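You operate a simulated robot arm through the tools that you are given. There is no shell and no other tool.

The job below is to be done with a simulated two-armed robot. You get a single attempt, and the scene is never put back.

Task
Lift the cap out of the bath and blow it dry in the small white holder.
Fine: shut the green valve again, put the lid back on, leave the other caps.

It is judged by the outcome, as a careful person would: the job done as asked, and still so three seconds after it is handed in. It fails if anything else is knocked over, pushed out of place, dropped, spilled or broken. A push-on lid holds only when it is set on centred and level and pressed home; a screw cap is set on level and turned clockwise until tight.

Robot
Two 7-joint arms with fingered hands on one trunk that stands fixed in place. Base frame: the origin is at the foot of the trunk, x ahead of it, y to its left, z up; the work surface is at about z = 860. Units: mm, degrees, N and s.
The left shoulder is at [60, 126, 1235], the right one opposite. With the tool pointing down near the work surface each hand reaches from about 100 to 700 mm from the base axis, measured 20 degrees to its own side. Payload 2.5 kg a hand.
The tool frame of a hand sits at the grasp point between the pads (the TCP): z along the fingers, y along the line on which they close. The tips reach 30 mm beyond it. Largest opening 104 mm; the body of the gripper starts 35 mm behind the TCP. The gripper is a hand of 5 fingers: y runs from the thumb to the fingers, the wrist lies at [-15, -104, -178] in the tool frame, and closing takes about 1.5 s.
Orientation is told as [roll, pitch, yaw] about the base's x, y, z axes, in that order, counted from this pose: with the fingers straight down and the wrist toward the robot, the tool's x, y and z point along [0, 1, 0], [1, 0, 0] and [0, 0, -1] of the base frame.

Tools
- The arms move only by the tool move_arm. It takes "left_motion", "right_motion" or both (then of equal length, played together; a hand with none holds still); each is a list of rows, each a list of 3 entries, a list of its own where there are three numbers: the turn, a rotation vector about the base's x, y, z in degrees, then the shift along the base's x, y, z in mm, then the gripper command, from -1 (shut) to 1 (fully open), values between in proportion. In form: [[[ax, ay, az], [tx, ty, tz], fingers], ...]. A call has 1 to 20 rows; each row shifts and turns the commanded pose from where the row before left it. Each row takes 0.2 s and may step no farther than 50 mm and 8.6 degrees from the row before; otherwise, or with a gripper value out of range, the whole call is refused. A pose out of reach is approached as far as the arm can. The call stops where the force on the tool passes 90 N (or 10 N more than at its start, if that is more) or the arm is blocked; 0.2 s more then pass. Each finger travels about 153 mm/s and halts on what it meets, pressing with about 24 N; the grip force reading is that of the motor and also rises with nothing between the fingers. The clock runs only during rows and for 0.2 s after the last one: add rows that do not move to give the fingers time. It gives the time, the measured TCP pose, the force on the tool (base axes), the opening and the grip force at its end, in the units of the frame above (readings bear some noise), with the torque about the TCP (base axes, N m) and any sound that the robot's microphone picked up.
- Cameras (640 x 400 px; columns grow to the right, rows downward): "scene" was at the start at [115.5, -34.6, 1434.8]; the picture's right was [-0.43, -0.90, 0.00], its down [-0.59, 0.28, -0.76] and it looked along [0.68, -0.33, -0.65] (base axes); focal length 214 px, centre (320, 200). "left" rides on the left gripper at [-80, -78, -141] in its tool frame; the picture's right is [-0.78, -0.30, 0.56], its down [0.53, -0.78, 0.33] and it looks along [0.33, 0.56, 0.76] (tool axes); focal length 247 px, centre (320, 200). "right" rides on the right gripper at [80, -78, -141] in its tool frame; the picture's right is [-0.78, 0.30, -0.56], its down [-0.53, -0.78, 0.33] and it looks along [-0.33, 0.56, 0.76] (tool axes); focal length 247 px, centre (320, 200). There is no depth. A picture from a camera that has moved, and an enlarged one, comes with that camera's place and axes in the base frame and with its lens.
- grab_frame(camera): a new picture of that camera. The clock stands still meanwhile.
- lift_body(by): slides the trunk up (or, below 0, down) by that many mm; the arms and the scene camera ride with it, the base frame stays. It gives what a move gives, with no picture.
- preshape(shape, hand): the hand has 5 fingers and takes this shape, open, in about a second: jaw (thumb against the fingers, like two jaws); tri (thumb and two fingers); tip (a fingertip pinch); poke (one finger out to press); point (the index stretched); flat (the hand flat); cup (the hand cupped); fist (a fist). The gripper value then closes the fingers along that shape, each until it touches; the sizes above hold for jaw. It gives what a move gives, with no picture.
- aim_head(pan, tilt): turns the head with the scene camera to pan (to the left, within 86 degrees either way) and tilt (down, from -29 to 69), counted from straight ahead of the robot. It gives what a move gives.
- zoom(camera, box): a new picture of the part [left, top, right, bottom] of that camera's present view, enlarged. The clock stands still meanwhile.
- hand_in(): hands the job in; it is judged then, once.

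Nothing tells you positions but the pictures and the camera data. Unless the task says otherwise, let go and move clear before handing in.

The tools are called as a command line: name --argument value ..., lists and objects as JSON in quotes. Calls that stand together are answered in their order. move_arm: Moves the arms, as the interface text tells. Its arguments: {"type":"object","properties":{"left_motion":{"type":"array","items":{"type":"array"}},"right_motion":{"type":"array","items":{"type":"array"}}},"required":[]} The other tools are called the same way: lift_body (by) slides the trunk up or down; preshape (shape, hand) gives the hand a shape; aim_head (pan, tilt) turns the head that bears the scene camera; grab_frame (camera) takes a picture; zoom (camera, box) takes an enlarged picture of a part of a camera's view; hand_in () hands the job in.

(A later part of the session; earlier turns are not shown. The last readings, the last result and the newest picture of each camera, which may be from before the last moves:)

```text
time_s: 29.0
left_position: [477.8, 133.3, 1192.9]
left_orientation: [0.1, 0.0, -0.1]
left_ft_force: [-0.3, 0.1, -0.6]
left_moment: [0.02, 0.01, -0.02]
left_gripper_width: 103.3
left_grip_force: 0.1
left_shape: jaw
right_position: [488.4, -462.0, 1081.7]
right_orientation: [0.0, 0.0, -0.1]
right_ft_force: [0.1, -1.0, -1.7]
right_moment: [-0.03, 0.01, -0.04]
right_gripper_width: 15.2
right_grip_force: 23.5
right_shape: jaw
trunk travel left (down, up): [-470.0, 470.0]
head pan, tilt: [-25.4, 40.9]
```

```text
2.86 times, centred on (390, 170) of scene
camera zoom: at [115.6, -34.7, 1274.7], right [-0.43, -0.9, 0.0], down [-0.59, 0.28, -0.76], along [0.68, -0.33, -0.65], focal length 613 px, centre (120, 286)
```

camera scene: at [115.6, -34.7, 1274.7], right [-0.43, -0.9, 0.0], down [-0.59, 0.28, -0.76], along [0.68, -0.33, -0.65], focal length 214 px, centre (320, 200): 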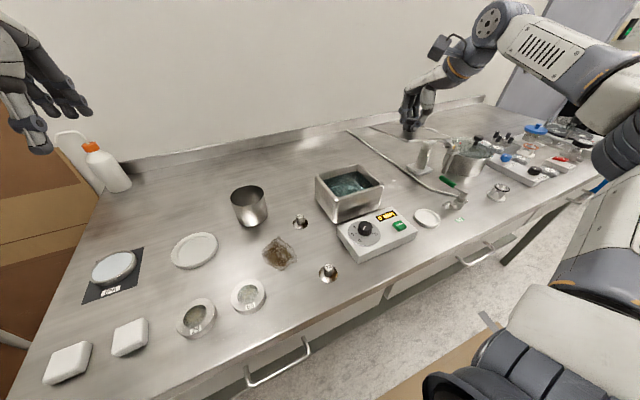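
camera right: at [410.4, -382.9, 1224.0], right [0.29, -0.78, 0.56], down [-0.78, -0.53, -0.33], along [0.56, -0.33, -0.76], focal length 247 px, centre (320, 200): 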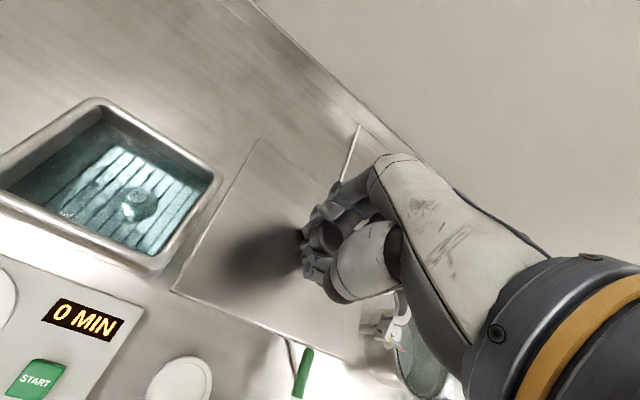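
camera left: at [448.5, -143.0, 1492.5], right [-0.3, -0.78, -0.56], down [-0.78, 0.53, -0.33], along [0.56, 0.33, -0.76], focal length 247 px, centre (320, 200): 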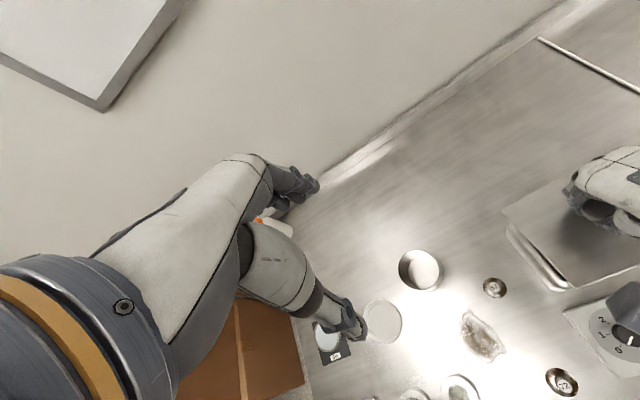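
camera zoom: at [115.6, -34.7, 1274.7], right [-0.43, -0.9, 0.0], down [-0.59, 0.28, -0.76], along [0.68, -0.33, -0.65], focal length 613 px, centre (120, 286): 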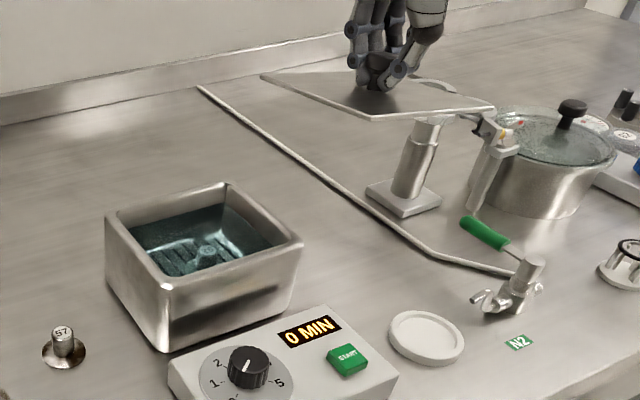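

The lid is over the clear strip, and the tube's edge is at y ≈ -565 with the bath's edge at y ≈ -379. I'll shift 5 mm away from the bath and lower, first with the trunk and then the arm.

move_arm --right_motion '[[[0, 0, 0], [-1, -5, -30], -1], [[0, 0, 0], [0, 0, -30], -1], [[0, 0, 0], [0, 0, 0], -1]]'

lift_body --by -60

grab_frame --camera "right"

zoom --camera "scene" --box '[300, 80, 480, 220]'

```text
time_s: 29.8
left_position: [477.4, 133.7, 1193.3]
left_orientation: [0.1, 0.0, 0.0]
left_ft_force: [0.1, -0.9, -0.1]
left_moment: [-0.01, 0.02, 0.0]
left_gripper_width: 103.6
left_grip_force: 0.0
left_shape: jaw
right_position: [487.8, -467.7, 1022.5]
right_orientation: [0.0, -0.2, 0.0]
right_ft_force: [0.0, -0.8, -1.9]
right_moment: [-0.02, 0.04, 0.01]
right_gripper_width: 15.1
right_grip_force: 23.4
right_shape: jaw
trunk travel left (down, up): [-470.0, 470.0]
head pan, tilt: [-25.4, 40.9]
```

```text
time_s: 30.8
left_position: [478.3, 132.8, 1133.0]
left_orientation: [0.0, 0.0, 0.0]
left_ft_force: [0.4, 0.2, -0.2]
left_moment: [-0.02, 0.01, -0.02]
left_gripper_width: 103.7
left_grip_force: 0.1
left_shape: jaw
right_position: [488.1, -467.9, 962.7]
right_orientation: [0.0, -0.2, 0.0]
right_ft_force: [0.8, 0.7, -1.2]
right_moment: [0.0, 0.02, -0.02]
right_gripper_width: 15.0
right_grip_force: 24.1
right_shape: jaw
trunk travel left (down, up): [-410.0, 530.0]
head pan, tilt: [-25.4, 40.9]
```

```text
taken
camera right: at [409.6, -388.4, 1103.8], right [0.29, -0.78, 0.56], down [-0.78, -0.53, -0.34], along [0.56, -0.33, -0.76], focal length 247 px, centre (320, 200)
```

right: 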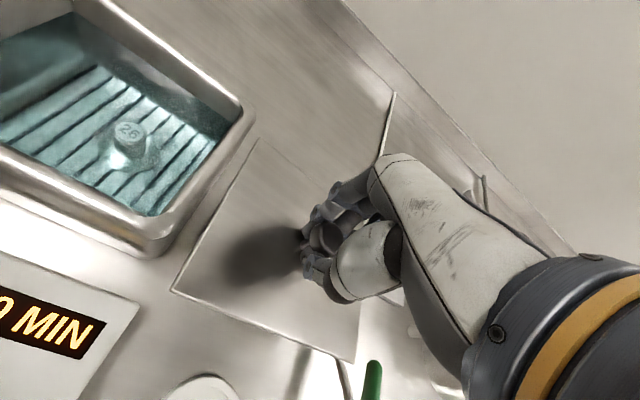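

```text
2.86 times, centred on (390, 150) of scene
camera zoom: at [115.5, -34.7, 1214.7], right [-0.43, -0.9, 0.0], down [-0.59, 0.28, -0.76], along [0.68, -0.33, -0.65], focal length 613 px, centre (120, 343)
```

zoom: 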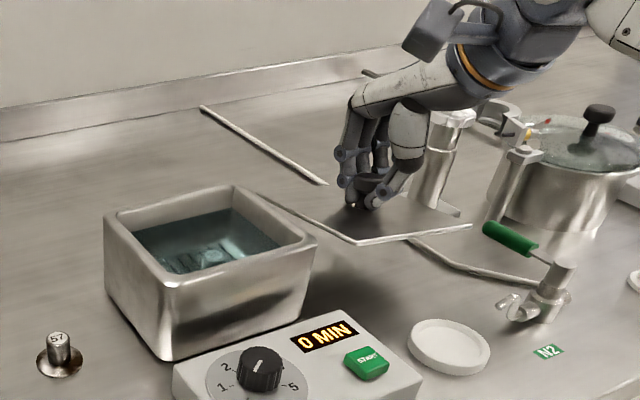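

Clearances look good on both sides. I'll shift 4 mm back toward the bath to centre the gap and lower to just above the table.

move_arm --right_motion '[[[0, 0, 0], [0, 4, -15], -1], [[0, 0, 0], [0, 0, -15], -1], [[0, 0, 0], [0, 0, -10], -1], [[0, 0, 0], [0, 0, -6], -1], [[0, 0, 0], [0, 0, 0], -1]]'

zoom --camera "scene" --box '[300, 80, 480, 220]'

```text
time_s: 32.0
left_position: [478.9, 133.8, 1133.1]
left_orientation: [0.0, 0.0, 0.0]
left_ft_force: [-0.4, 1.0, 0.0]
left_moment: [0.0, 0.0, 0.03]
left_gripper_width: 103.9
left_grip_force: 0.1
left_shape: jaw
right_position: [486.9, -464.5, 915.9]
right_orientation: [-0.1, -0.2, 0.0]
right_ft_force: [-0.7, 0.0, -1.5]
right_moment: [0.03, 0.02, 0.01]
right_gripper_width: 15.0
right_grip_force: 23.7
right_shape: jaw
trunk travel left (down, up): [-410.0, 530.0]
head pan, tilt: [-25.4, 40.9]
```

```text
2.86 times, centred on (390, 150) of scene
camera zoom: at [115.6, -34.7, 1214.7], right [-0.43, -0.9, 0.0], down [-0.59, 0.28, -0.76], along [0.68, -0.33, -0.65], focal length 613 px, centre (120, 343)
```

zoom: 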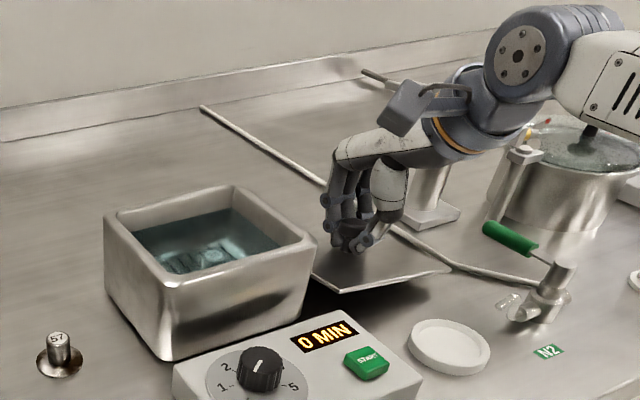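

The lid is almost down, with no contact force yet. I'll lower a few more millimetres.

move_arm --right_motion '[[[0, 0, 0], [0, 0, -3], -1], [[0, 0, 0], [0, 0, -3], -1], [[0, 0, 0], [0, 0, -2], -1], [[0, 0, 0], [0, 0, 0], -1]]'

```text
time_s: 33.0
left_position: [477.7, 133.5, 1133.2]
left_orientation: [-0.1, 0.0, 0.0]
left_ft_force: [-0.5, 0.1, 0.6]
left_moment: [-0.02, -0.08, -0.02]
left_gripper_width: 103.7
left_grip_force: 0.0
left_shape: jaw
right_position: [487.5, -462.8, 908.6]
right_orientation: [0.1, -0.2, -0.1]
right_ft_force: [-0.9, 0.4, -0.5]
right_moment: [-0.1, -0.12, 0.0]
right_gripper_width: 15.1
right_grip_force: 24.0
right_shape: jaw
trunk travel left (down, up): [-410.0, 530.0]
head pan, tilt: [-25.4, 40.9]
```

move_arm --right_motion '[[[0, 0, 0], [0, 0, -1.5], -1], [[0, 0, 0], [0, 0, 0], -1]]'

zoom --camera "scene" --box '[300, 80, 480, 220]'

```text
time_s: 33.6
left_position: [478.5, 133.1, 1133.4]
left_orientation: [0.0, 0.0, 0.0]
left_ft_force: [0.3, -0.1, -0.2]
left_moment: [-0.02, 0.02, -0.02]
left_gripper_width: 103.8
left_grip_force: 0.0
left_shape: jaw
right_position: [487.1, -464.5, 906.7]
right_orientation: [0.0, -0.1, 0.0]
right_ft_force: [0.0, 0.3, 1.0]
right_moment: [-0.1, -0.13, 0.01]
right_gripper_width: 15.2
right_grip_force: 24.5
right_shape: jaw
trunk travel left (down, up): [-410.0, 530.0]
head pan, tilt: [-25.4, 40.9]
```

```text
2.86 times, centred on (390, 150) of scene
camera zoom: at [115.4, -34.5, 1214.8], right [-0.43, -0.9, 0.0], down [-0.59, 0.28, -0.76], along [0.68, -0.33, -0.65], focal length 613 px, centre (120, 343)
```

zoom: 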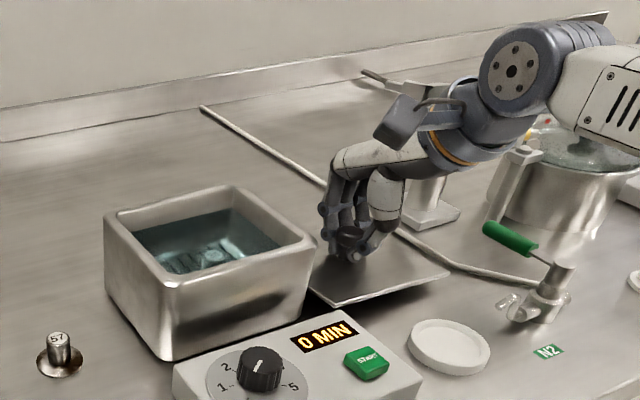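

The lid is resting on the bench. I'll release the knob and rise.

move_arm --right_motion '[[[0, 0, 0], [0, 0, 0], -0.6], [[0, 0, 0], [0, 0, 0], 0], [[0, 0, 0], [0, 0, 0], 0.6], [[0, 0, 0], [0, 0, 0], 1], [[0, 0, 0], [0, 0, 0], 1], [[0, 0, 0], [0, 0, 20], 1], [[0, 0, 0], [0, 0, 40], 1], [[0, 0, 0], [0, 0, 40], 1], [[0, 0, 0], [0, 0, 40], 1], [[0, 0, 0], [0, 20, 30], 1], [[0, 0, 0], [0, 0, 0], 1]]'

grab_frame --camera "right"

zoom --camera "scene" --box '[300, 80, 480, 220]'

```text
time_s: 36.0
left_position: [478.7, 132.9, 1133.1]
left_orientation: [-0.1, 0.0, 0.0]
left_ft_force: [0.5, -0.4, 0.4]
left_moment: [0.0, -0.04, 0.01]
left_gripper_width: 103.4
left_grip_force: 0.1
left_shape: jaw
right_position: [487.7, -442.8, 1074.1]
right_orientation: [0.1, -0.2, 0.0]
right_ft_force: [-0.3, 1.1, 0.1]
right_moment: [0.0, -0.02, 0.01]
right_gripper_width: 103.9
right_grip_force: 0.0
right_shape: jaw
trunk travel left (down, up): [-410.0, 530.0]
head pan, tilt: [-25.4, 40.9]
```

```text
taken
camera right: at [408.6, -362.9, 1215.6], right [0.29, -0.78, 0.56], down [-0.78, -0.53, -0.34], along [0.56, -0.33, -0.76], focal length 247 px, centre (320, 200)
```

right: 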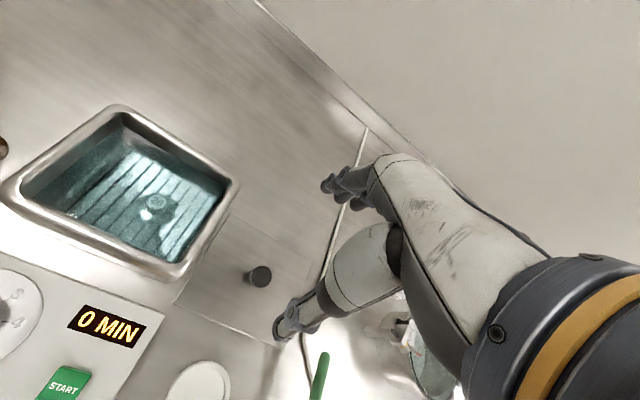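

```text
2.86 times, centred on (390, 150) of scene
camera zoom: at [115.5, -34.5, 1214.7], right [-0.43, -0.9, 0.0], down [-0.59, 0.28, -0.76], along [0.68, -0.33, -0.65], focal length 613 px, centre (120, 343)
```

zoom: 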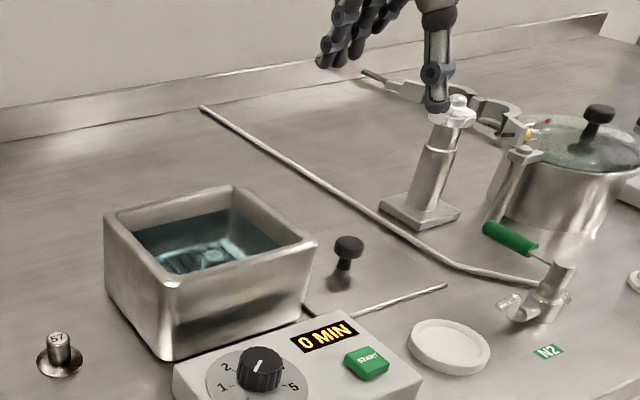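

The lid lies safely on the bench. Cap "26" sits in the bath with its top at about (508, -314, 905), and its knob is roughly 18 mm wide. I'll move above it, narrow the jaws to fit inside the bath, and check.

move_arm --right_motion '[[[0, 0, 0], [5, 33, 0], 0.2], [[0, 0, 0], [5, 33, 0], 0.2], [[0, 0, 0], [5, 33, 0], 0], [[0, 0, 0], [5, 30, -20], 0], [[0, 0, 0], [0, 0, -20], 0], [[0, 0, 0], [0, 0, 0], 0]]'

grab_frame --camera "right"

zoom --camera "scene" --box '[290, 80, 420, 200]'

zoom --camera "right" --box '[200, 150, 380, 350]'

```text
time_s: 37.4
left_position: [478.6, 134.0, 1133.4]
left_orientation: [0.1, 0.0, 0.0]
left_ft_force: [0.8, 0.0, -0.6]
left_moment: [0.0, 0.01, -0.02]
left_gripper_width: 103.4
left_grip_force: 0.0
left_shape: jaw
right_position: [508.2, -313.1, 1037.1]
right_orientation: [0.0, -0.2, -0.1]
right_ft_force: [0.2, -0.1, -0.7]
right_moment: [0.02, -0.01, -0.02]
right_gripper_width: 52.4
right_grip_force: 0.1
right_shape: jaw
trunk travel left (down, up): [-410.0, 530.0]
head pan, tilt: [-25.4, 40.9]
```

```text
taken
camera right: at [429.5, -233.4, 1178.4], right [0.29, -0.78, 0.56], down [-0.78, -0.53, -0.34], along [0.56, -0.33, -0.76], focal length 247 px, centre (320, 200)
```

right: 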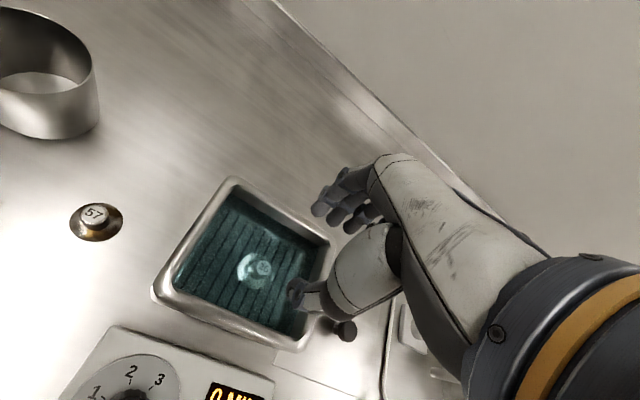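

```text
3.33 times, centred on (355, 140) of scene
camera zoom: at [115.5, -34.7, 1214.8], right [-0.43, -0.9, 0.0], down [-0.59, 0.28, -0.76], along [0.68, -0.33, -0.65], focal length 715 px, centre (203, 400)
```

zoom: 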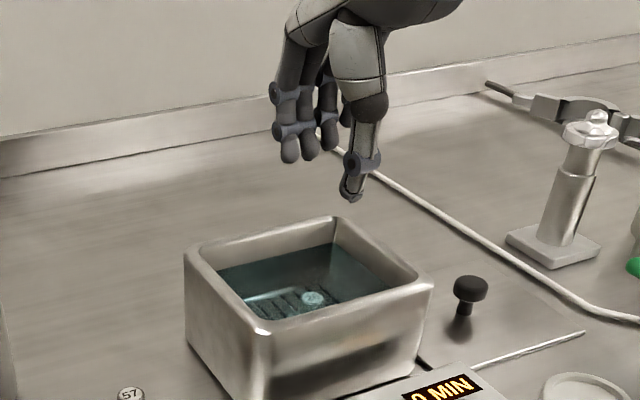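

```text
2.00 times, centred on (290, 250) of right
camera zoom: at [429.5, -233.4, 1178.4], right [0.29, -0.78, 0.56], down [-0.78, -0.53, -0.34], along [0.56, -0.33, -0.76], focal length 494 px, centre (380, 100)
```

zoom: 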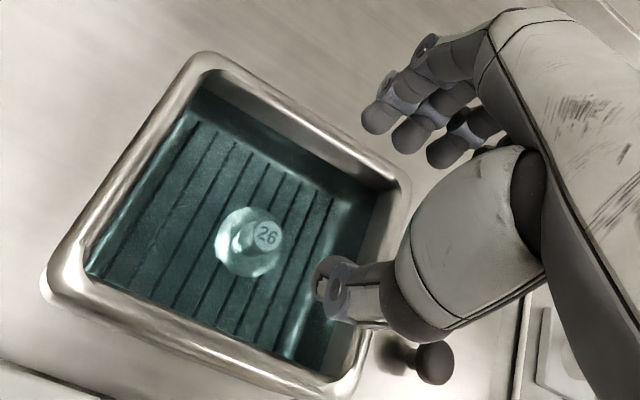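

The cap is directly under the hand. I'll lower into the bath in steps.

move_arm --right_motion '[[[0, 0, 0], [0, -2, -35], 0], [[0, 0, 0], [0, 0, -30], 0], [[0, 0, 0], [0, 0, -20], 0], [[0, 0, 0], [0, 0, -15], 0], [[0, 0, 0], [0, 0, -8], 0], [[0, 0, 0], [0, 0, 0], 0]]'

zoom --camera "right" --box '[200, 150, 380, 350]'

zoom --camera "scene" --box '[290, 80, 420, 200]'

```text
time_s: 38.8
left_position: [472.0, 136.2, 1137.0]
left_orientation: [-0.2, -0.5, 0.1]
left_ft_force: [-0.3, 0.1, 0.8]
left_moment: [0.01, -0.02, 0.0]
left_gripper_width: 103.8
left_grip_force: 0.0
left_shape: jaw
right_position: [512.5, -312.7, 956.6]
right_orientation: [0.3, -4.2, 0.2]
right_ft_force: [-14.4, -7.2, 71.8]
right_moment: [-1.11, -3.12, -0.52]
right_gripper_width: 53.5
right_grip_force: 0.1
right_shape: jaw
trunk travel left (down, up): [-410.0, 530.0]
head pan, tilt: [-25.4, 40.9]
```

```text
2.00 times, centred on (290, 250) of right
camera zoom: at [423.7, -233.6, 1092.3], right [0.26, -0.78, 0.57], down [-0.75, -0.54, -0.39], along [0.61, -0.33, -0.72], focal length 494 px, centre (380, 100)
```

zoom: 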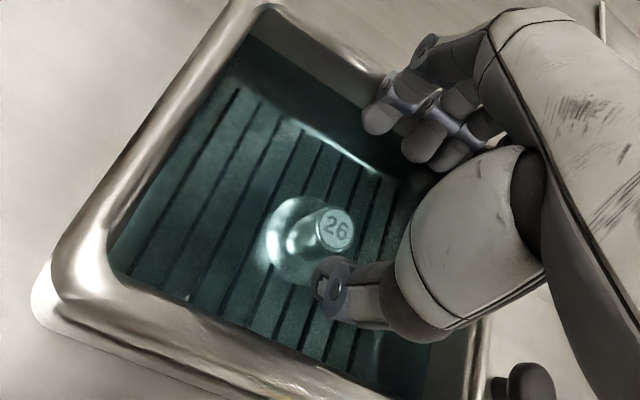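

```text
3.33 times, centred on (355, 140) of scene
camera zoom: at [108.1, -31.8, 1216.2], right [-0.43, -0.9, 0.0], down [-0.58, 0.28, -0.76], along [0.69, -0.33, -0.65], focal length 715 px, centre (203, 400)
```

zoom: 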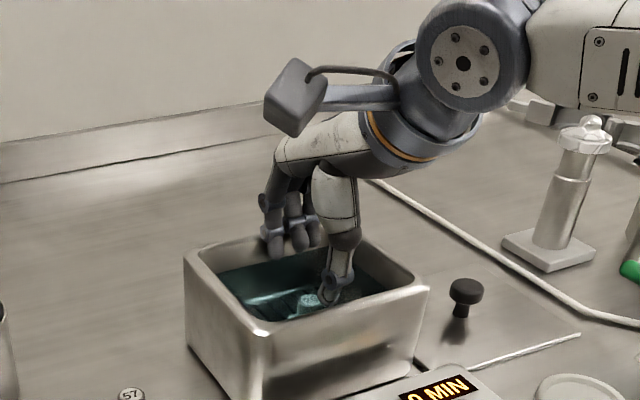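

The fingers have caught the bath's rear rim, with about 70 N. I'm lifting off immediately.

move_arm --right_motion '[[[0, 0, 0], [0, 0, 30], 0], [[0, 0, 0], [0, 0, 40], 0], [[0, 0, 0], [0, 0, 30], 0], [[0, 0, 0], [0, 0, 0], 0]]'

zoom --camera "right" --box '[130, 130, 390, 370]'

zoom --camera "scene" --box '[290, 80, 470, 220]'

```text
time_s: 39.8
left_position: [477.6, 134.9, 1133.1]
left_orientation: [0.0, -0.1, -0.1]
left_ft_force: [-0.1, -0.6, 0.1]
left_moment: [-0.03, -0.03, 0.03]
left_gripper_width: 103.7
left_grip_force: 0.0
left_shape: jaw
right_position: [507.1, -317.8, 1027.2]
right_orientation: [0.0, -0.1, 0.1]
right_ft_force: [0.2, 0.8, -0.6]
right_moment: [0.0, -0.02, 0.0]
right_gripper_width: 52.2
right_grip_force: 0.1
right_shape: jaw
trunk travel left (down, up): [-410.0, 530.0]
head pan, tilt: [-25.4, 40.9]
```

```text
1.67 times, centred on (260, 250) of right
camera zoom: at [429.1, -238.2, 1168.8], right [0.3, -0.78, 0.56], down [-0.78, -0.53, -0.33], along [0.56, -0.33, -0.76], focal length 412 px, centre (420, 117)
```

zoom: 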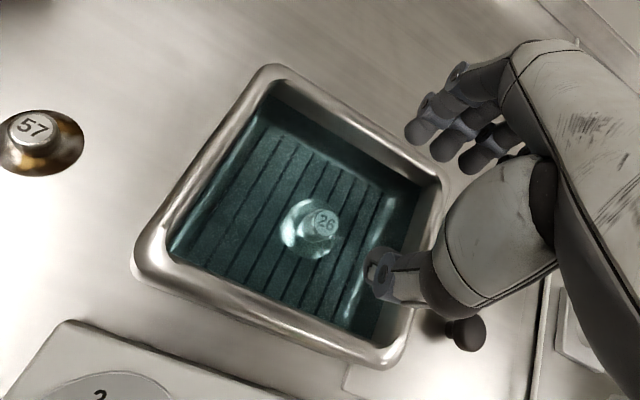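

```text
2.86 times, centred on (380, 150) of scene
camera zoom: at [115.5, -34.6, 1214.7], right [-0.43, -0.9, 0.0], down [-0.59, 0.28, -0.76], along [0.68, -0.33, -0.65], focal length 613 px, centre (149, 343)
```

zoom: 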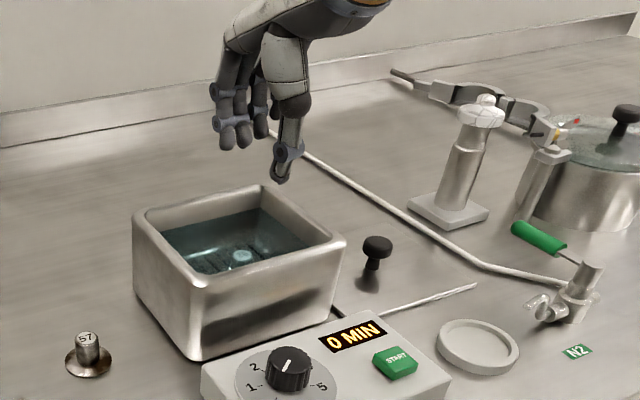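

The bath and cap appear undisturbed. The jaw's fingers are too bulky for this opening, so I'll rise and try the slimmer fingertip shape.

move_arm --right_motion '[[[0, 0, 0], [0, 2, 30], 0], [[0, 0, 0], [0, 0, 20], 0], [[0, 0, 0], [0, 0, 0], 0]]'

preshape --hand "right" --shape "tip"

grab_frame --camera "right"

zoom --camera "scene" --box '[290, 60, 420, 180]'

```text
time_s: 40.6
left_position: [480.0, 134.1, 1132.2]
left_orientation: [0.0, 0.0, 0.0]
left_ft_force: [-0.2, -0.2, -0.5]
left_moment: [-0.03, -0.01, -0.03]
left_gripper_width: 103.5
left_grip_force: 0.0
left_shape: jaw
right_position: [506.3, -314.9, 1078.8]
right_orientation: [0.1, -0.2, 0.0]
right_ft_force: [0.0, 0.1, -0.5]
right_moment: [-0.04, 0.01, 0.03]
right_gripper_width: 52.1
right_grip_force: 0.1
right_shape: jaw
trunk travel left (down, up): [-410.0, 530.0]
head pan, tilt: [-25.4, 40.9]
```

```text
time_s: 41.5
left_position: [478.4, 134.4, 1134.0]
left_orientation: [-0.1, 0.0, 0.0]
left_ft_force: [0.1, 0.5, 0.7]
left_moment: [-0.02, 0.03, 0.01]
left_gripper_width: 103.8
left_grip_force: 0.1
left_shape: jaw
right_position: [506.9, -315.2, 1078.3]
right_orientation: [0.0, -0.2, 0.1]
right_ft_force: [-0.1, 1.0, -0.5]
right_moment: [-0.02, -0.02, -0.06]
right_gripper_width: 104.0
right_grip_force: 0.1
right_shape: tip
trunk travel left (down, up): [-410.0, 530.0]
head pan, tilt: [-25.4, 40.9]
```

```text
taken
camera right: at [428.6, -235.4, 1220.2], right [0.29, -0.78, 0.56], down [-0.78, -0.53, -0.34], along [0.56, -0.33, -0.76], focal length 247 px, centre (320, 200)
```

right: 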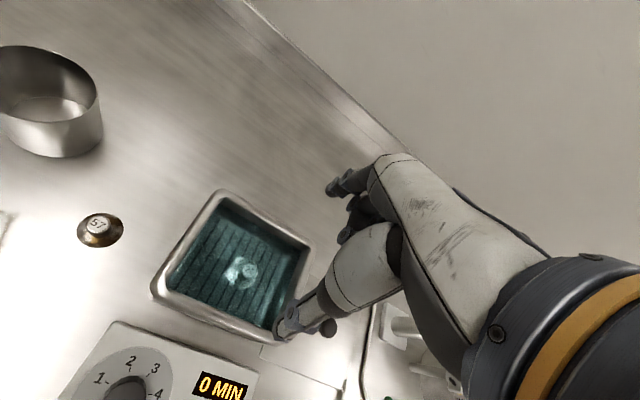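

```text
3.33 times, centred on (355, 120) of scene
camera zoom: at [115.5, -34.6, 1214.8], right [-0.43, -0.9, 0.0], down [-0.59, 0.28, -0.76], along [0.68, -0.33, -0.65], focal length 715 px, centre (203, 467)
```

zoom: 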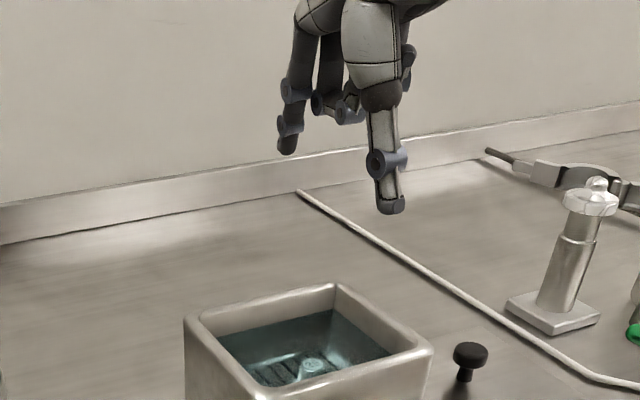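

The tip shape uses only the index finger and thumb, with the others folded. I'll narrow it to about 34 mm and look.

move_arm --right_motion '[[[0, 0, 0], [0, 0, 0], 0.3], [[0, 0, 0], [0, 0, 0], -0.2], [[0, 0, 0], [0, 0, 0], -0.35], [[0, 0, 0], [0, 0, 0], -0.35], [[0, 0, 0], [0, 0, 0], -0.35]]'

zoom --camera "right" --box '[200, 130, 400, 350]'

zoom --camera "scene" --box '[290, 60, 420, 180]'

aim_head --pan -30 --tilt 35

```text
time_s: 42.7
left_position: [477.9, 133.2, 1133.2]
left_orientation: [0.0, 0.0, -0.1]
left_ft_force: [0.4, 0.3, -0.3]
left_moment: [0.0, -0.01, 0.03]
left_gripper_width: 103.8
left_grip_force: 0.1
left_shape: jaw
right_position: [507.0, -315.9, 1078.1]
right_orientation: [0.0, -0.2, -0.1]
right_ft_force: [0.8, -0.2, -0.2]
right_moment: [0.01, 0.02, 0.01]
right_gripper_width: 34.4
right_grip_force: 0.0
right_shape: tip
trunk travel left (down, up): [-410.0, 530.0]
head pan, tilt: [-25.4, 40.9]
```

```text
1.82 times, centred on (300, 240) of right
camera zoom: at [428.6, -235.4, 1220.3], right [0.29, -0.78, 0.56], down [-0.78, -0.53, -0.34], along [0.56, -0.33, -0.76], focal length 449 px, centre (356, 127)
```

zoom: 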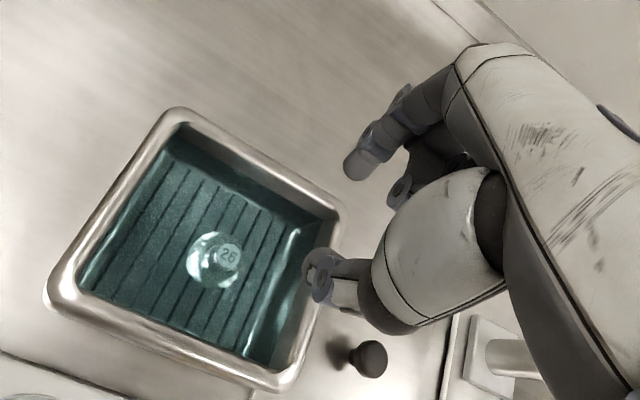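

```text
3.33 times, centred on (355, 120) of scene
camera zoom: at [115.5, -34.6, 1214.8], right [-0.43, -0.9, 0.0], down [-0.59, 0.28, -0.76], along [0.68, -0.33, -0.65], focal length 715 px, centre (203, 467)
```

zoom: 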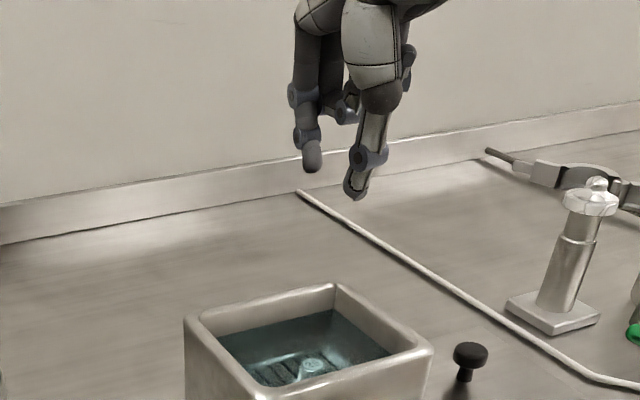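

```text
time_s: 43.3
left_position: [478.0, 133.1, 1134.6]
left_orientation: [-0.1, 0.0, 0.0]
left_ft_force: [-0.5, 0.4, -0.5]
left_moment: [0.03, -0.01, -0.02]
left_gripper_width: 103.6
left_grip_force: 0.0
left_shape: jaw
right_position: [507.3, -315.8, 1079.5]
right_orientation: [0.0, -0.2, 0.1]
right_ft_force: [0.4, 0.3, 0.8]
right_moment: [0.0, 0.0, -0.03]
right_gripper_width: 34.7
right_grip_force: 0.1
right_shape: tip
trunk travel left (down, up): [-410.0, 530.0]
head pan, tilt: [-30.0, 35.0]
```

The index finger's upper joint leans outward, so straight closing would be tight against the rear wall. I'll yaw the hand 45° so the closing line runs along the bath's diagonal, then view from above.

move_arm --right_motion '[[[0, 0, 7.5], [0, 0, 0], -0.35], [[0, 0, 7.5], [0, 0, 0], -0.35], [[0, 0, 7.5], [0, 0, 0], -0.35], [[0, 0, 7.5], [0, 0, 0], -0.35], [[0, 0, 7.5], [0, 0, 0], -0.35], [[0, 0, 7.5], [0, 0, 0], -0.35], [[0, 0, 0], [0, 0, -30], -0.35], [[0, 0, 0], [0, 0, -20], -0.35], [[0, 0, 0], [0, 0, 0], -0.35]]'

zoom --camera "right" --box '[160, 130, 400, 370]'

grab_frame --camera "scene"

zoom --camera "scene" --box '[270, 120, 420, 250]'

```text
time_s: 45.3
left_position: [478.6, 133.5, 1133.0]
left_orientation: [0.0, 0.0, 0.0]
left_ft_force: [0.1, 0.7, 0.4]
left_moment: [0.01, 0.02, -0.01]
left_gripper_width: 103.6
left_grip_force: 0.1
left_shape: jaw
right_position: [508.2, -313.3, 1028.8]
right_orientation: [0.0, -0.2, 45.1]
right_ft_force: [0.4, 0.3, -0.1]
right_moment: [-0.01, 0.0, 0.02]
right_gripper_width: 34.6
right_grip_force: 0.1
right_shape: tip
trunk travel left (down, up): [-410.0, 530.0]
head pan, tilt: [-30.0, 35.0]
```

```text
1.67 times, centred on (280, 250) of right
camera zoom: at [396.9, -312.3, 1169.8], right [0.76, -0.34, 0.56], down [-0.17, -0.93, -0.33], along [0.63, 0.16, -0.76], focal length 412 px, centre (387, 117)
```

zoom: 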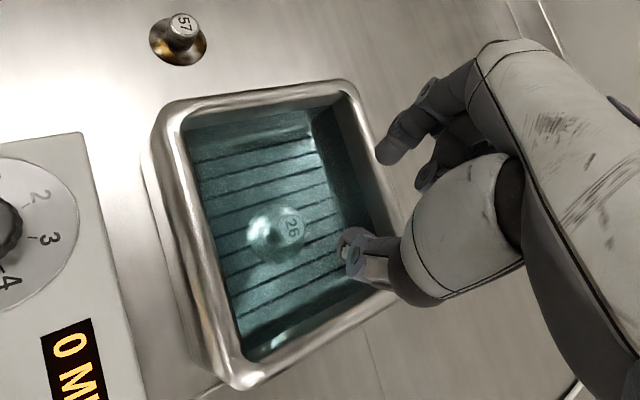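

```text
taken
camera scene: at [115.5, -42.4, 1223.6], right [-0.5, -0.87, 0.0], down [-0.5, 0.29, -0.82], along [0.71, -0.41, -0.57], focal length 214 px, centre (320, 200)
```

scene: 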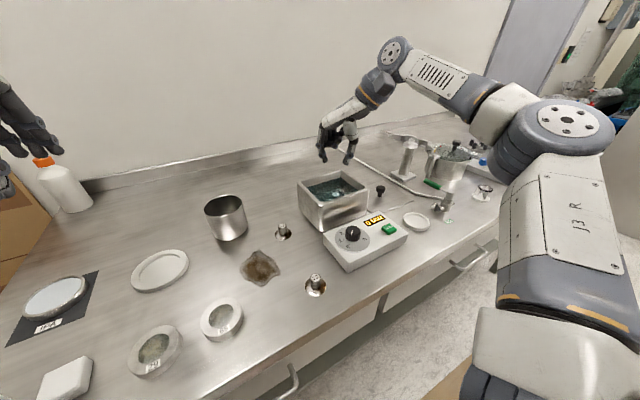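

```text
3.08 times, centred on (345, 185) of scene
camera zoom: at [115.5, -42.4, 1223.6], right [-0.5, -0.87, 0.0], down [-0.5, 0.29, -0.82], along [0.71, -0.41, -0.57], focal length 660 px, centre (243, 246)
```

zoom: 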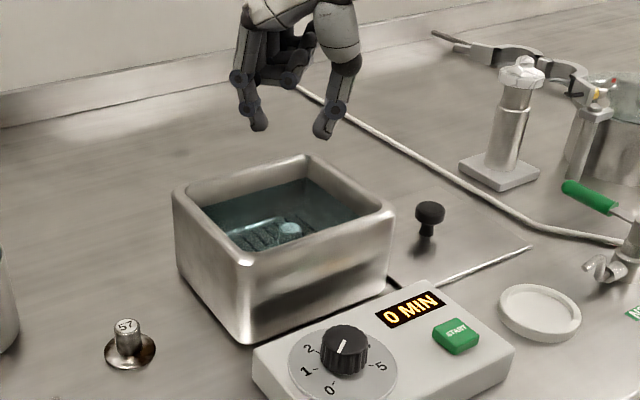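

The thumb and index straddle the cap along the diagonal and are well centred. I'll descend in stages and check the forces.

move_arm --right_motion '[[[0, 0, 0], [-0.5, -2, -25], -0.35], [[0, 0, 0], [0, 0, -20], -0.35], [[0, 0, 0], [0, 0, -15], -0.35], [[0, 0, 0], [0, 0, 0], -0.35]]'

zoom --camera "right" --box '[160, 130, 400, 370]'

zoom --camera "scene" --box '[270, 120, 420, 250]'

```text
time_s: 46.3
left_position: [478.7, 132.8, 1133.4]
left_orientation: [-0.1, 0.1, 0.0]
left_ft_force: [0.0, -0.7, 0.5]
left_moment: [-0.02, 0.0, 0.01]
left_gripper_width: 103.6
left_grip_force: 0.1
left_shape: jaw
right_position: [508.1, -315.6, 967.9]
right_orientation: [0.1, -0.2, 44.9]
right_ft_force: [0.2, -0.8, 0.3]
right_moment: [0.01, 0.01, -0.03]
right_gripper_width: 34.5
right_grip_force: 0.1
right_shape: tip
trunk travel left (down, up): [-410.0, 530.0]
head pan, tilt: [-30.0, 35.0]
```

```text
1.67 times, centred on (280, 250) of right
camera zoom: at [396.2, -314.0, 1110.4], right [0.76, -0.34, 0.56], down [-0.17, -0.93, -0.34], along [0.63, 0.16, -0.76], focal length 412 px, centre (387, 117)
```

zoom: 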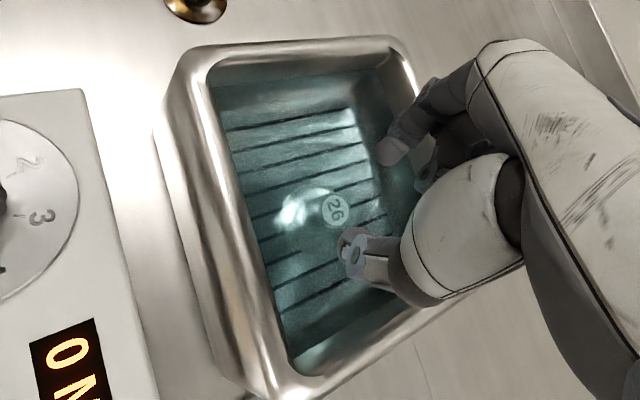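

```text
3.08 times, centred on (345, 185) of scene
camera zoom: at [115.6, -42.4, 1223.6], right [-0.5, -0.87, 0.0], down [-0.5, 0.29, -0.82], along [0.71, -0.41, -0.57], focal length 660 px, centre (243, 246)
```

zoom: 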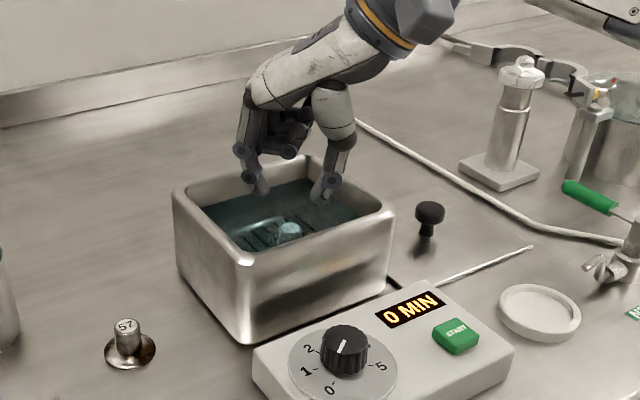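

The index finger's joint would pass close to the rear wall, so I'll yaw another 10° for room. Then I'll continue down slowly.

move_arm --right_motion '[[[0, 0, 5], [0, 0, 0], -0.35], [[0, 0, 5], [-0.5, 0, 0], -0.35], [[0, 0, 0], [0, 0, -10], -0.35], [[0, 0, 0], [0, 0, -10], -0.35], [[0, 0, 0], [0, 0, 0], -0.35]]'

zoom --camera "right" --box '[160, 130, 400, 370]'

zoom --camera "scene" --box '[270, 120, 420, 250]'

```text
time_s: 47.5
left_position: [478.3, 134.4, 1132.9]
left_orientation: [0.0, 0.0, 0.0]
left_ft_force: [0.2, -0.3, -0.3]
left_moment: [0.01, -0.03, -0.01]
left_gripper_width: 103.8
left_grip_force: 0.2
left_shape: jaw
right_position: [507.8, -316.8, 949.1]
right_orientation: [0.1, -0.2, 55.1]
right_ft_force: [-0.3, -0.1, -0.5]
right_moment: [0.02, -0.01, -0.01]
right_gripper_width: 34.5
right_grip_force: 0.0
right_shape: tip
trunk travel left (down, up): [-410.0, 530.0]
head pan, tilt: [-30.0, 35.0]
```

```text
1.67 times, centred on (280, 250) of right
camera zoom: at [396.1, -335.4, 1090.2], right [0.8, -0.2, 0.56], down [-0.01, -0.94, -0.34], along [0.59, 0.27, -0.76], focal length 412 px, centre (387, 117)
```

zoom: 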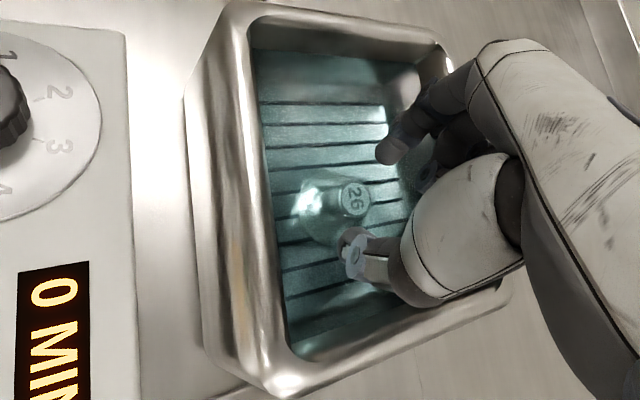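

```text
3.08 times, centred on (345, 185) of scene
camera zoom: at [115.6, -42.4, 1223.6], right [-0.5, -0.87, 0.0], down [-0.5, 0.29, -0.82], along [0.71, -0.41, -0.57], focal length 660 px, centre (243, 246)
```

zoom: 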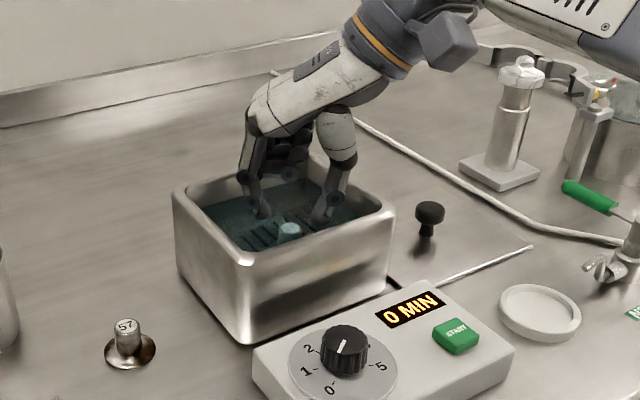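

There's no contact and everything is clear. I'll go down another 20 mm.

move_arm --right_motion '[[[0, 0, 0], [0, 0, -7], -0.35], [[0, 0, 0], [0, 0, -7], -0.35], [[0, 0, 0], [0, 0, -6], -0.35], [[0, 0, 0], [0, 0, 0], -0.35]]'

zoom --camera "right" --box '[200, 130, 380, 310]'

zoom --camera "scene" --box '[300, 140, 390, 220]'

```text
time_s: 48.5
left_position: [478.3, 133.9, 1132.9]
left_orientation: [0.1, 0.1, -0.1]
left_ft_force: [0.5, 0.1, 0.2]
left_moment: [-0.01, 0.0, 0.03]
left_gripper_width: 103.9
left_grip_force: 0.1
left_shape: jaw
right_position: [506.5, -316.5, 928.5]
right_orientation: [-0.1, -0.3, 54.9]
right_ft_force: [-0.6, 0.1, -0.1]
right_moment: [0.02, -0.03, 0.01]
right_gripper_width: 34.2
right_grip_force: 0.1
right_shape: tip
trunk travel left (down, up): [-410.0, 530.0]
head pan, tilt: [-30.0, 35.0]
```

```text
2.22 times, centred on (290, 220) of right
camera zoom: at [395.7, -335.5, 1069.7], right [0.8, -0.2, 0.56], down [-0.01, -0.94, -0.33], along [0.59, 0.27, -0.76], focal length 549 px, centre (387, 156)
```

zoom: 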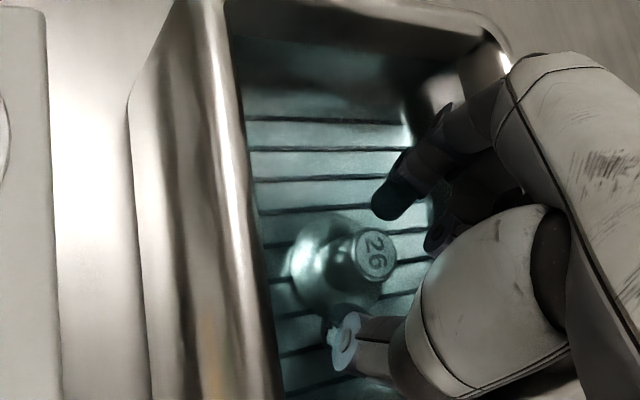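

```text
5.00 times, centred on (345, 180) of scene
camera zoom: at [115.6, -42.4, 1223.6], right [-0.5, -0.87, 0.0], down [-0.5, 0.29, -0.82], along [0.71, -0.41, -0.57], focal length 1072 px, centre (195, 300)
```

zoom: 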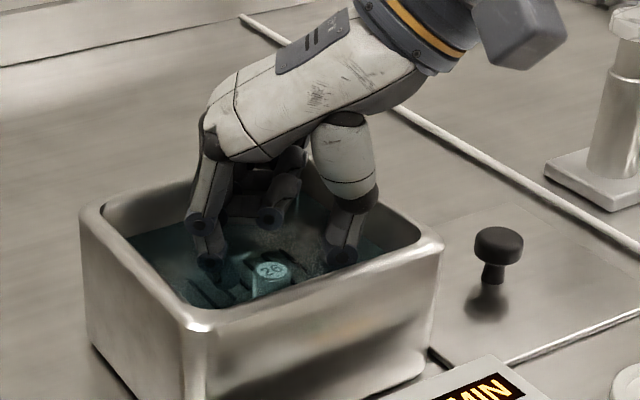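

The fingertips sit on both sides of the cap's knob, in line with it. I'll go down 8 mm more and close.

move_arm --right_motion '[[[0, 0, 0], [0.5, 0.5, -4], -0.35], [[0, 0, 0], [0, 0, -4], -0.35], [[0, 0, 0], [0, 0, 0], -0.5], [[0, 0, 0], [0, 0, 0], -0.65], [[0, 0, 0], [0, 0, 0], -0.8], [[0, 0, 0], [0, 0, 0], -1], [[0, 0, 0], [0, 0, 0], -1], [[0, 0, 0], [0, 0, 0], -1], [[0, 0, 0], [0, 0, 0], -1]]'

zoom --camera "right" --box '[200, 130, 380, 310]'

zoom --camera "scene" --box '[300, 140, 390, 220]'

```text
time_s: 50.5
left_position: [477.5, 134.5, 1133.5]
left_orientation: [0.0, -0.1, 0.0]
left_ft_force: [0.5, 0.5, -1.1]
left_moment: [-0.02, -0.01, 0.0]
left_gripper_width: 103.5
left_grip_force: 0.0
left_shape: jaw
right_position: [506.1, -317.6, 921.6]
right_orientation: [0.0, 0.0, 55.0]
right_ft_force: [-10.0, 2.3, 2.4]
right_moment: [-0.07, -0.4, 0.01]
right_gripper_width: 14.7
right_grip_force: 24.2
right_shape: tip
trunk travel left (down, up): [-410.0, 530.0]
head pan, tilt: [-30.0, 35.0]
```

```text
2.22 times, centred on (290, 220) of right
camera zoom: at [396.0, -335.3, 1062.8], right [0.8, -0.2, 0.56], down [-0.01, -0.94, -0.33], along [0.59, 0.27, -0.76], focal length 549 px, centre (387, 156)
```

zoom: 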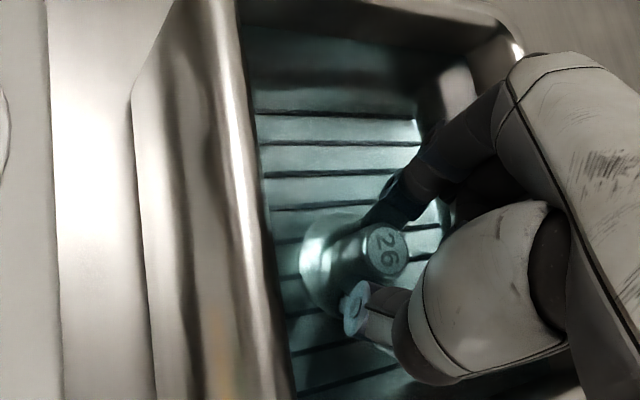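

```text
5.00 times, centred on (345, 180) of scene
camera zoom: at [114.3, -42.0, 1223.8], right [-0.5, -0.87, 0.0], down [-0.5, 0.29, -0.82], along [0.71, -0.41, -0.57], focal length 1072 px, centre (195, 300)
```

zoom: 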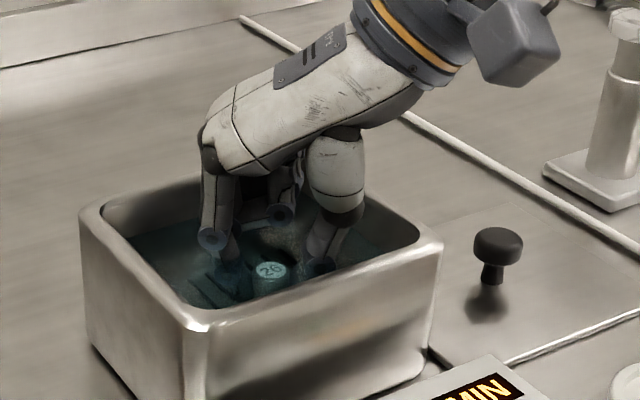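

The knob is gripped at 14.7 mm, but a 10 N sideways force suggests a knuckle is leaning on the rear wall. I'll ease away from that wall while lifting slowly.

move_arm --right_motion '[[[0, 0, 0], [-3, 0, 2], -1], [[0, 0, 0], [-3, 0, 3], -1], [[0, 0, 0], [0, 0, 0], -1]]'

zoom --camera "right" --box '[200, 130, 380, 310]'

```text
time_s: 51.3
left_position: [479.2, 133.9, 1132.4]
left_orientation: [0.0, 0.0, 0.0]
left_ft_force: [-0.6, -0.3, 0.7]
left_moment: [-0.01, 0.02, -0.02]
left_gripper_width: 103.8
left_grip_force: 0.0
left_shape: jaw
right_position: [501.2, -317.2, 927.2]
right_orientation: [0.0, -0.2, 54.9]
right_ft_force: [0.2, -0.2, -0.5]
right_moment: [0.03, -0.03, -0.01]
right_gripper_width: 14.7
right_grip_force: 24.3
right_shape: tip
trunk travel left (down, up): [-410.0, 530.0]
head pan, tilt: [-30.0, 35.0]
```

```text
2.22 times, centred on (290, 220) of right
camera zoom: at [390.9, -335.2, 1067.5], right [0.8, -0.21, 0.56], down [-0.01, -0.94, -0.34], along [0.59, 0.26, -0.76], focal length 549 px, centre (387, 156)
```

zoom: 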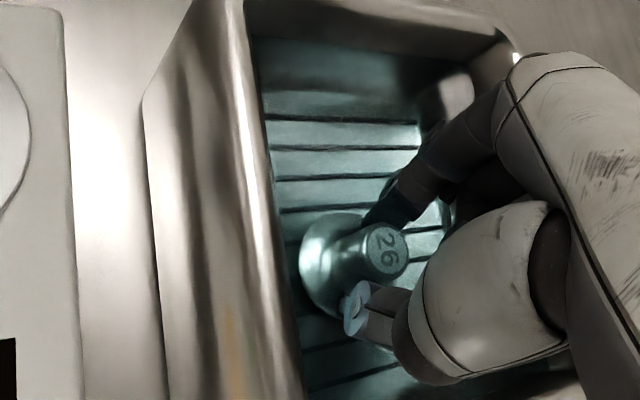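

The force is gone and the cap moves with the hand. I'll lift it out and let it drain over the bath.

move_arm --right_motion '[[[0, 0, 0], [0, 0, 6], -1], [[0, 0, 0], [0, 0, 10], -1], [[0, 0, 0], [0, 0, 15], -1], [[0, 0, 0], [0, 0, 20], -1], [[0, 0, 0], [0, 0, 25], -1], [[0, 0, 0], [0, 0, 20], -1], [[0, 0, 0], [0, 0, 0], -1], [[0, 0, 0], [0, 0, 0], -1], [[0, 0, 0], [0, 0, 0], -1], [[0, 0, 0], [0, 0, 0], -1], [[0, 0, 0], [0, 0, 0], -1], [[0, 0, 0], [0, 0, 0], -1], [[0, 0, 0], [0, 0, 0], -1], [[0, 0, 0], [0, 0, 0], -1], [[0, 0, 0], [0, 0, 0], -1]]'

zoom --camera "right" --box '[200, 130, 380, 310]'

zoom --camera "scene" --box '[280, 110, 400, 220]'

```text
time_s: 54.5
left_position: [479.3, 133.0, 1131.5]
left_orientation: [0.0, 0.0, 0.0]
left_ft_force: [0.6, 0.0, 1.6]
left_moment: [0.03, -0.03, -0.02]
left_gripper_width: 103.7
left_grip_force: 0.0
left_shape: jaw
right_position: [503.0, -316.7, 1020.4]
right_orientation: [0.0, -0.2, 54.9]
right_ft_force: [-0.5, 0.1, 0.8]
right_moment: [-0.01, -0.01, -0.01]
right_gripper_width: 14.3
right_grip_force: 23.6
right_shape: tip
trunk travel left (down, up): [-410.0, 530.0]
head pan, tilt: [-30.0, 35.0]
```

```text
2.22 times, centred on (290, 220) of right
camera zoom: at [392.2, -334.8, 1161.5], right [0.8, -0.2, 0.56], down [-0.01, -0.94, -0.34], along [0.59, 0.27, -0.76], focal length 549 px, centre (387, 156)
```

zoom: 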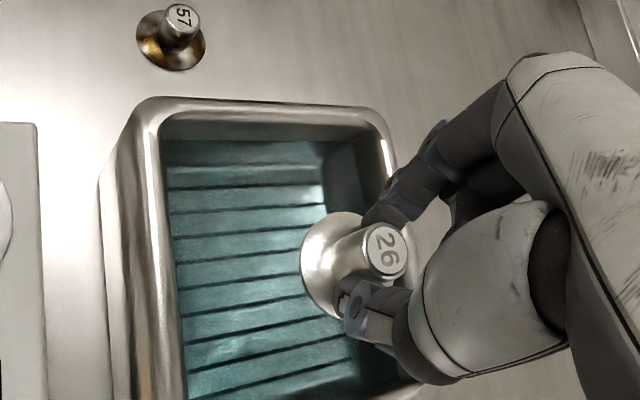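

```text
3.64 times, centred on (340, 165) of scene
camera zoom: at [115.6, -42.4, 1223.6], right [-0.5, -0.87, 0.0], down [-0.5, 0.29, -0.82], along [0.71, -0.41, -0.57], focal length 780 px, centre (247, 327)
```

zoom: 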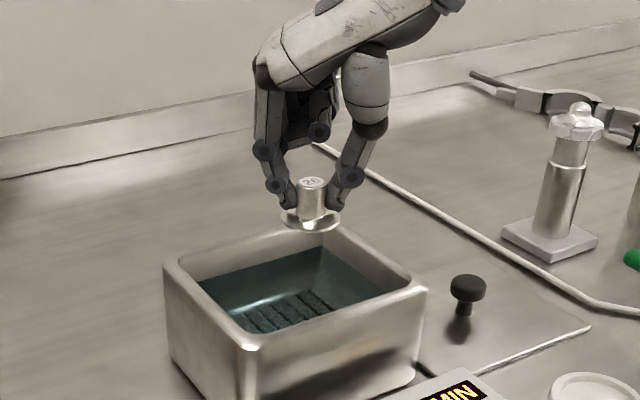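

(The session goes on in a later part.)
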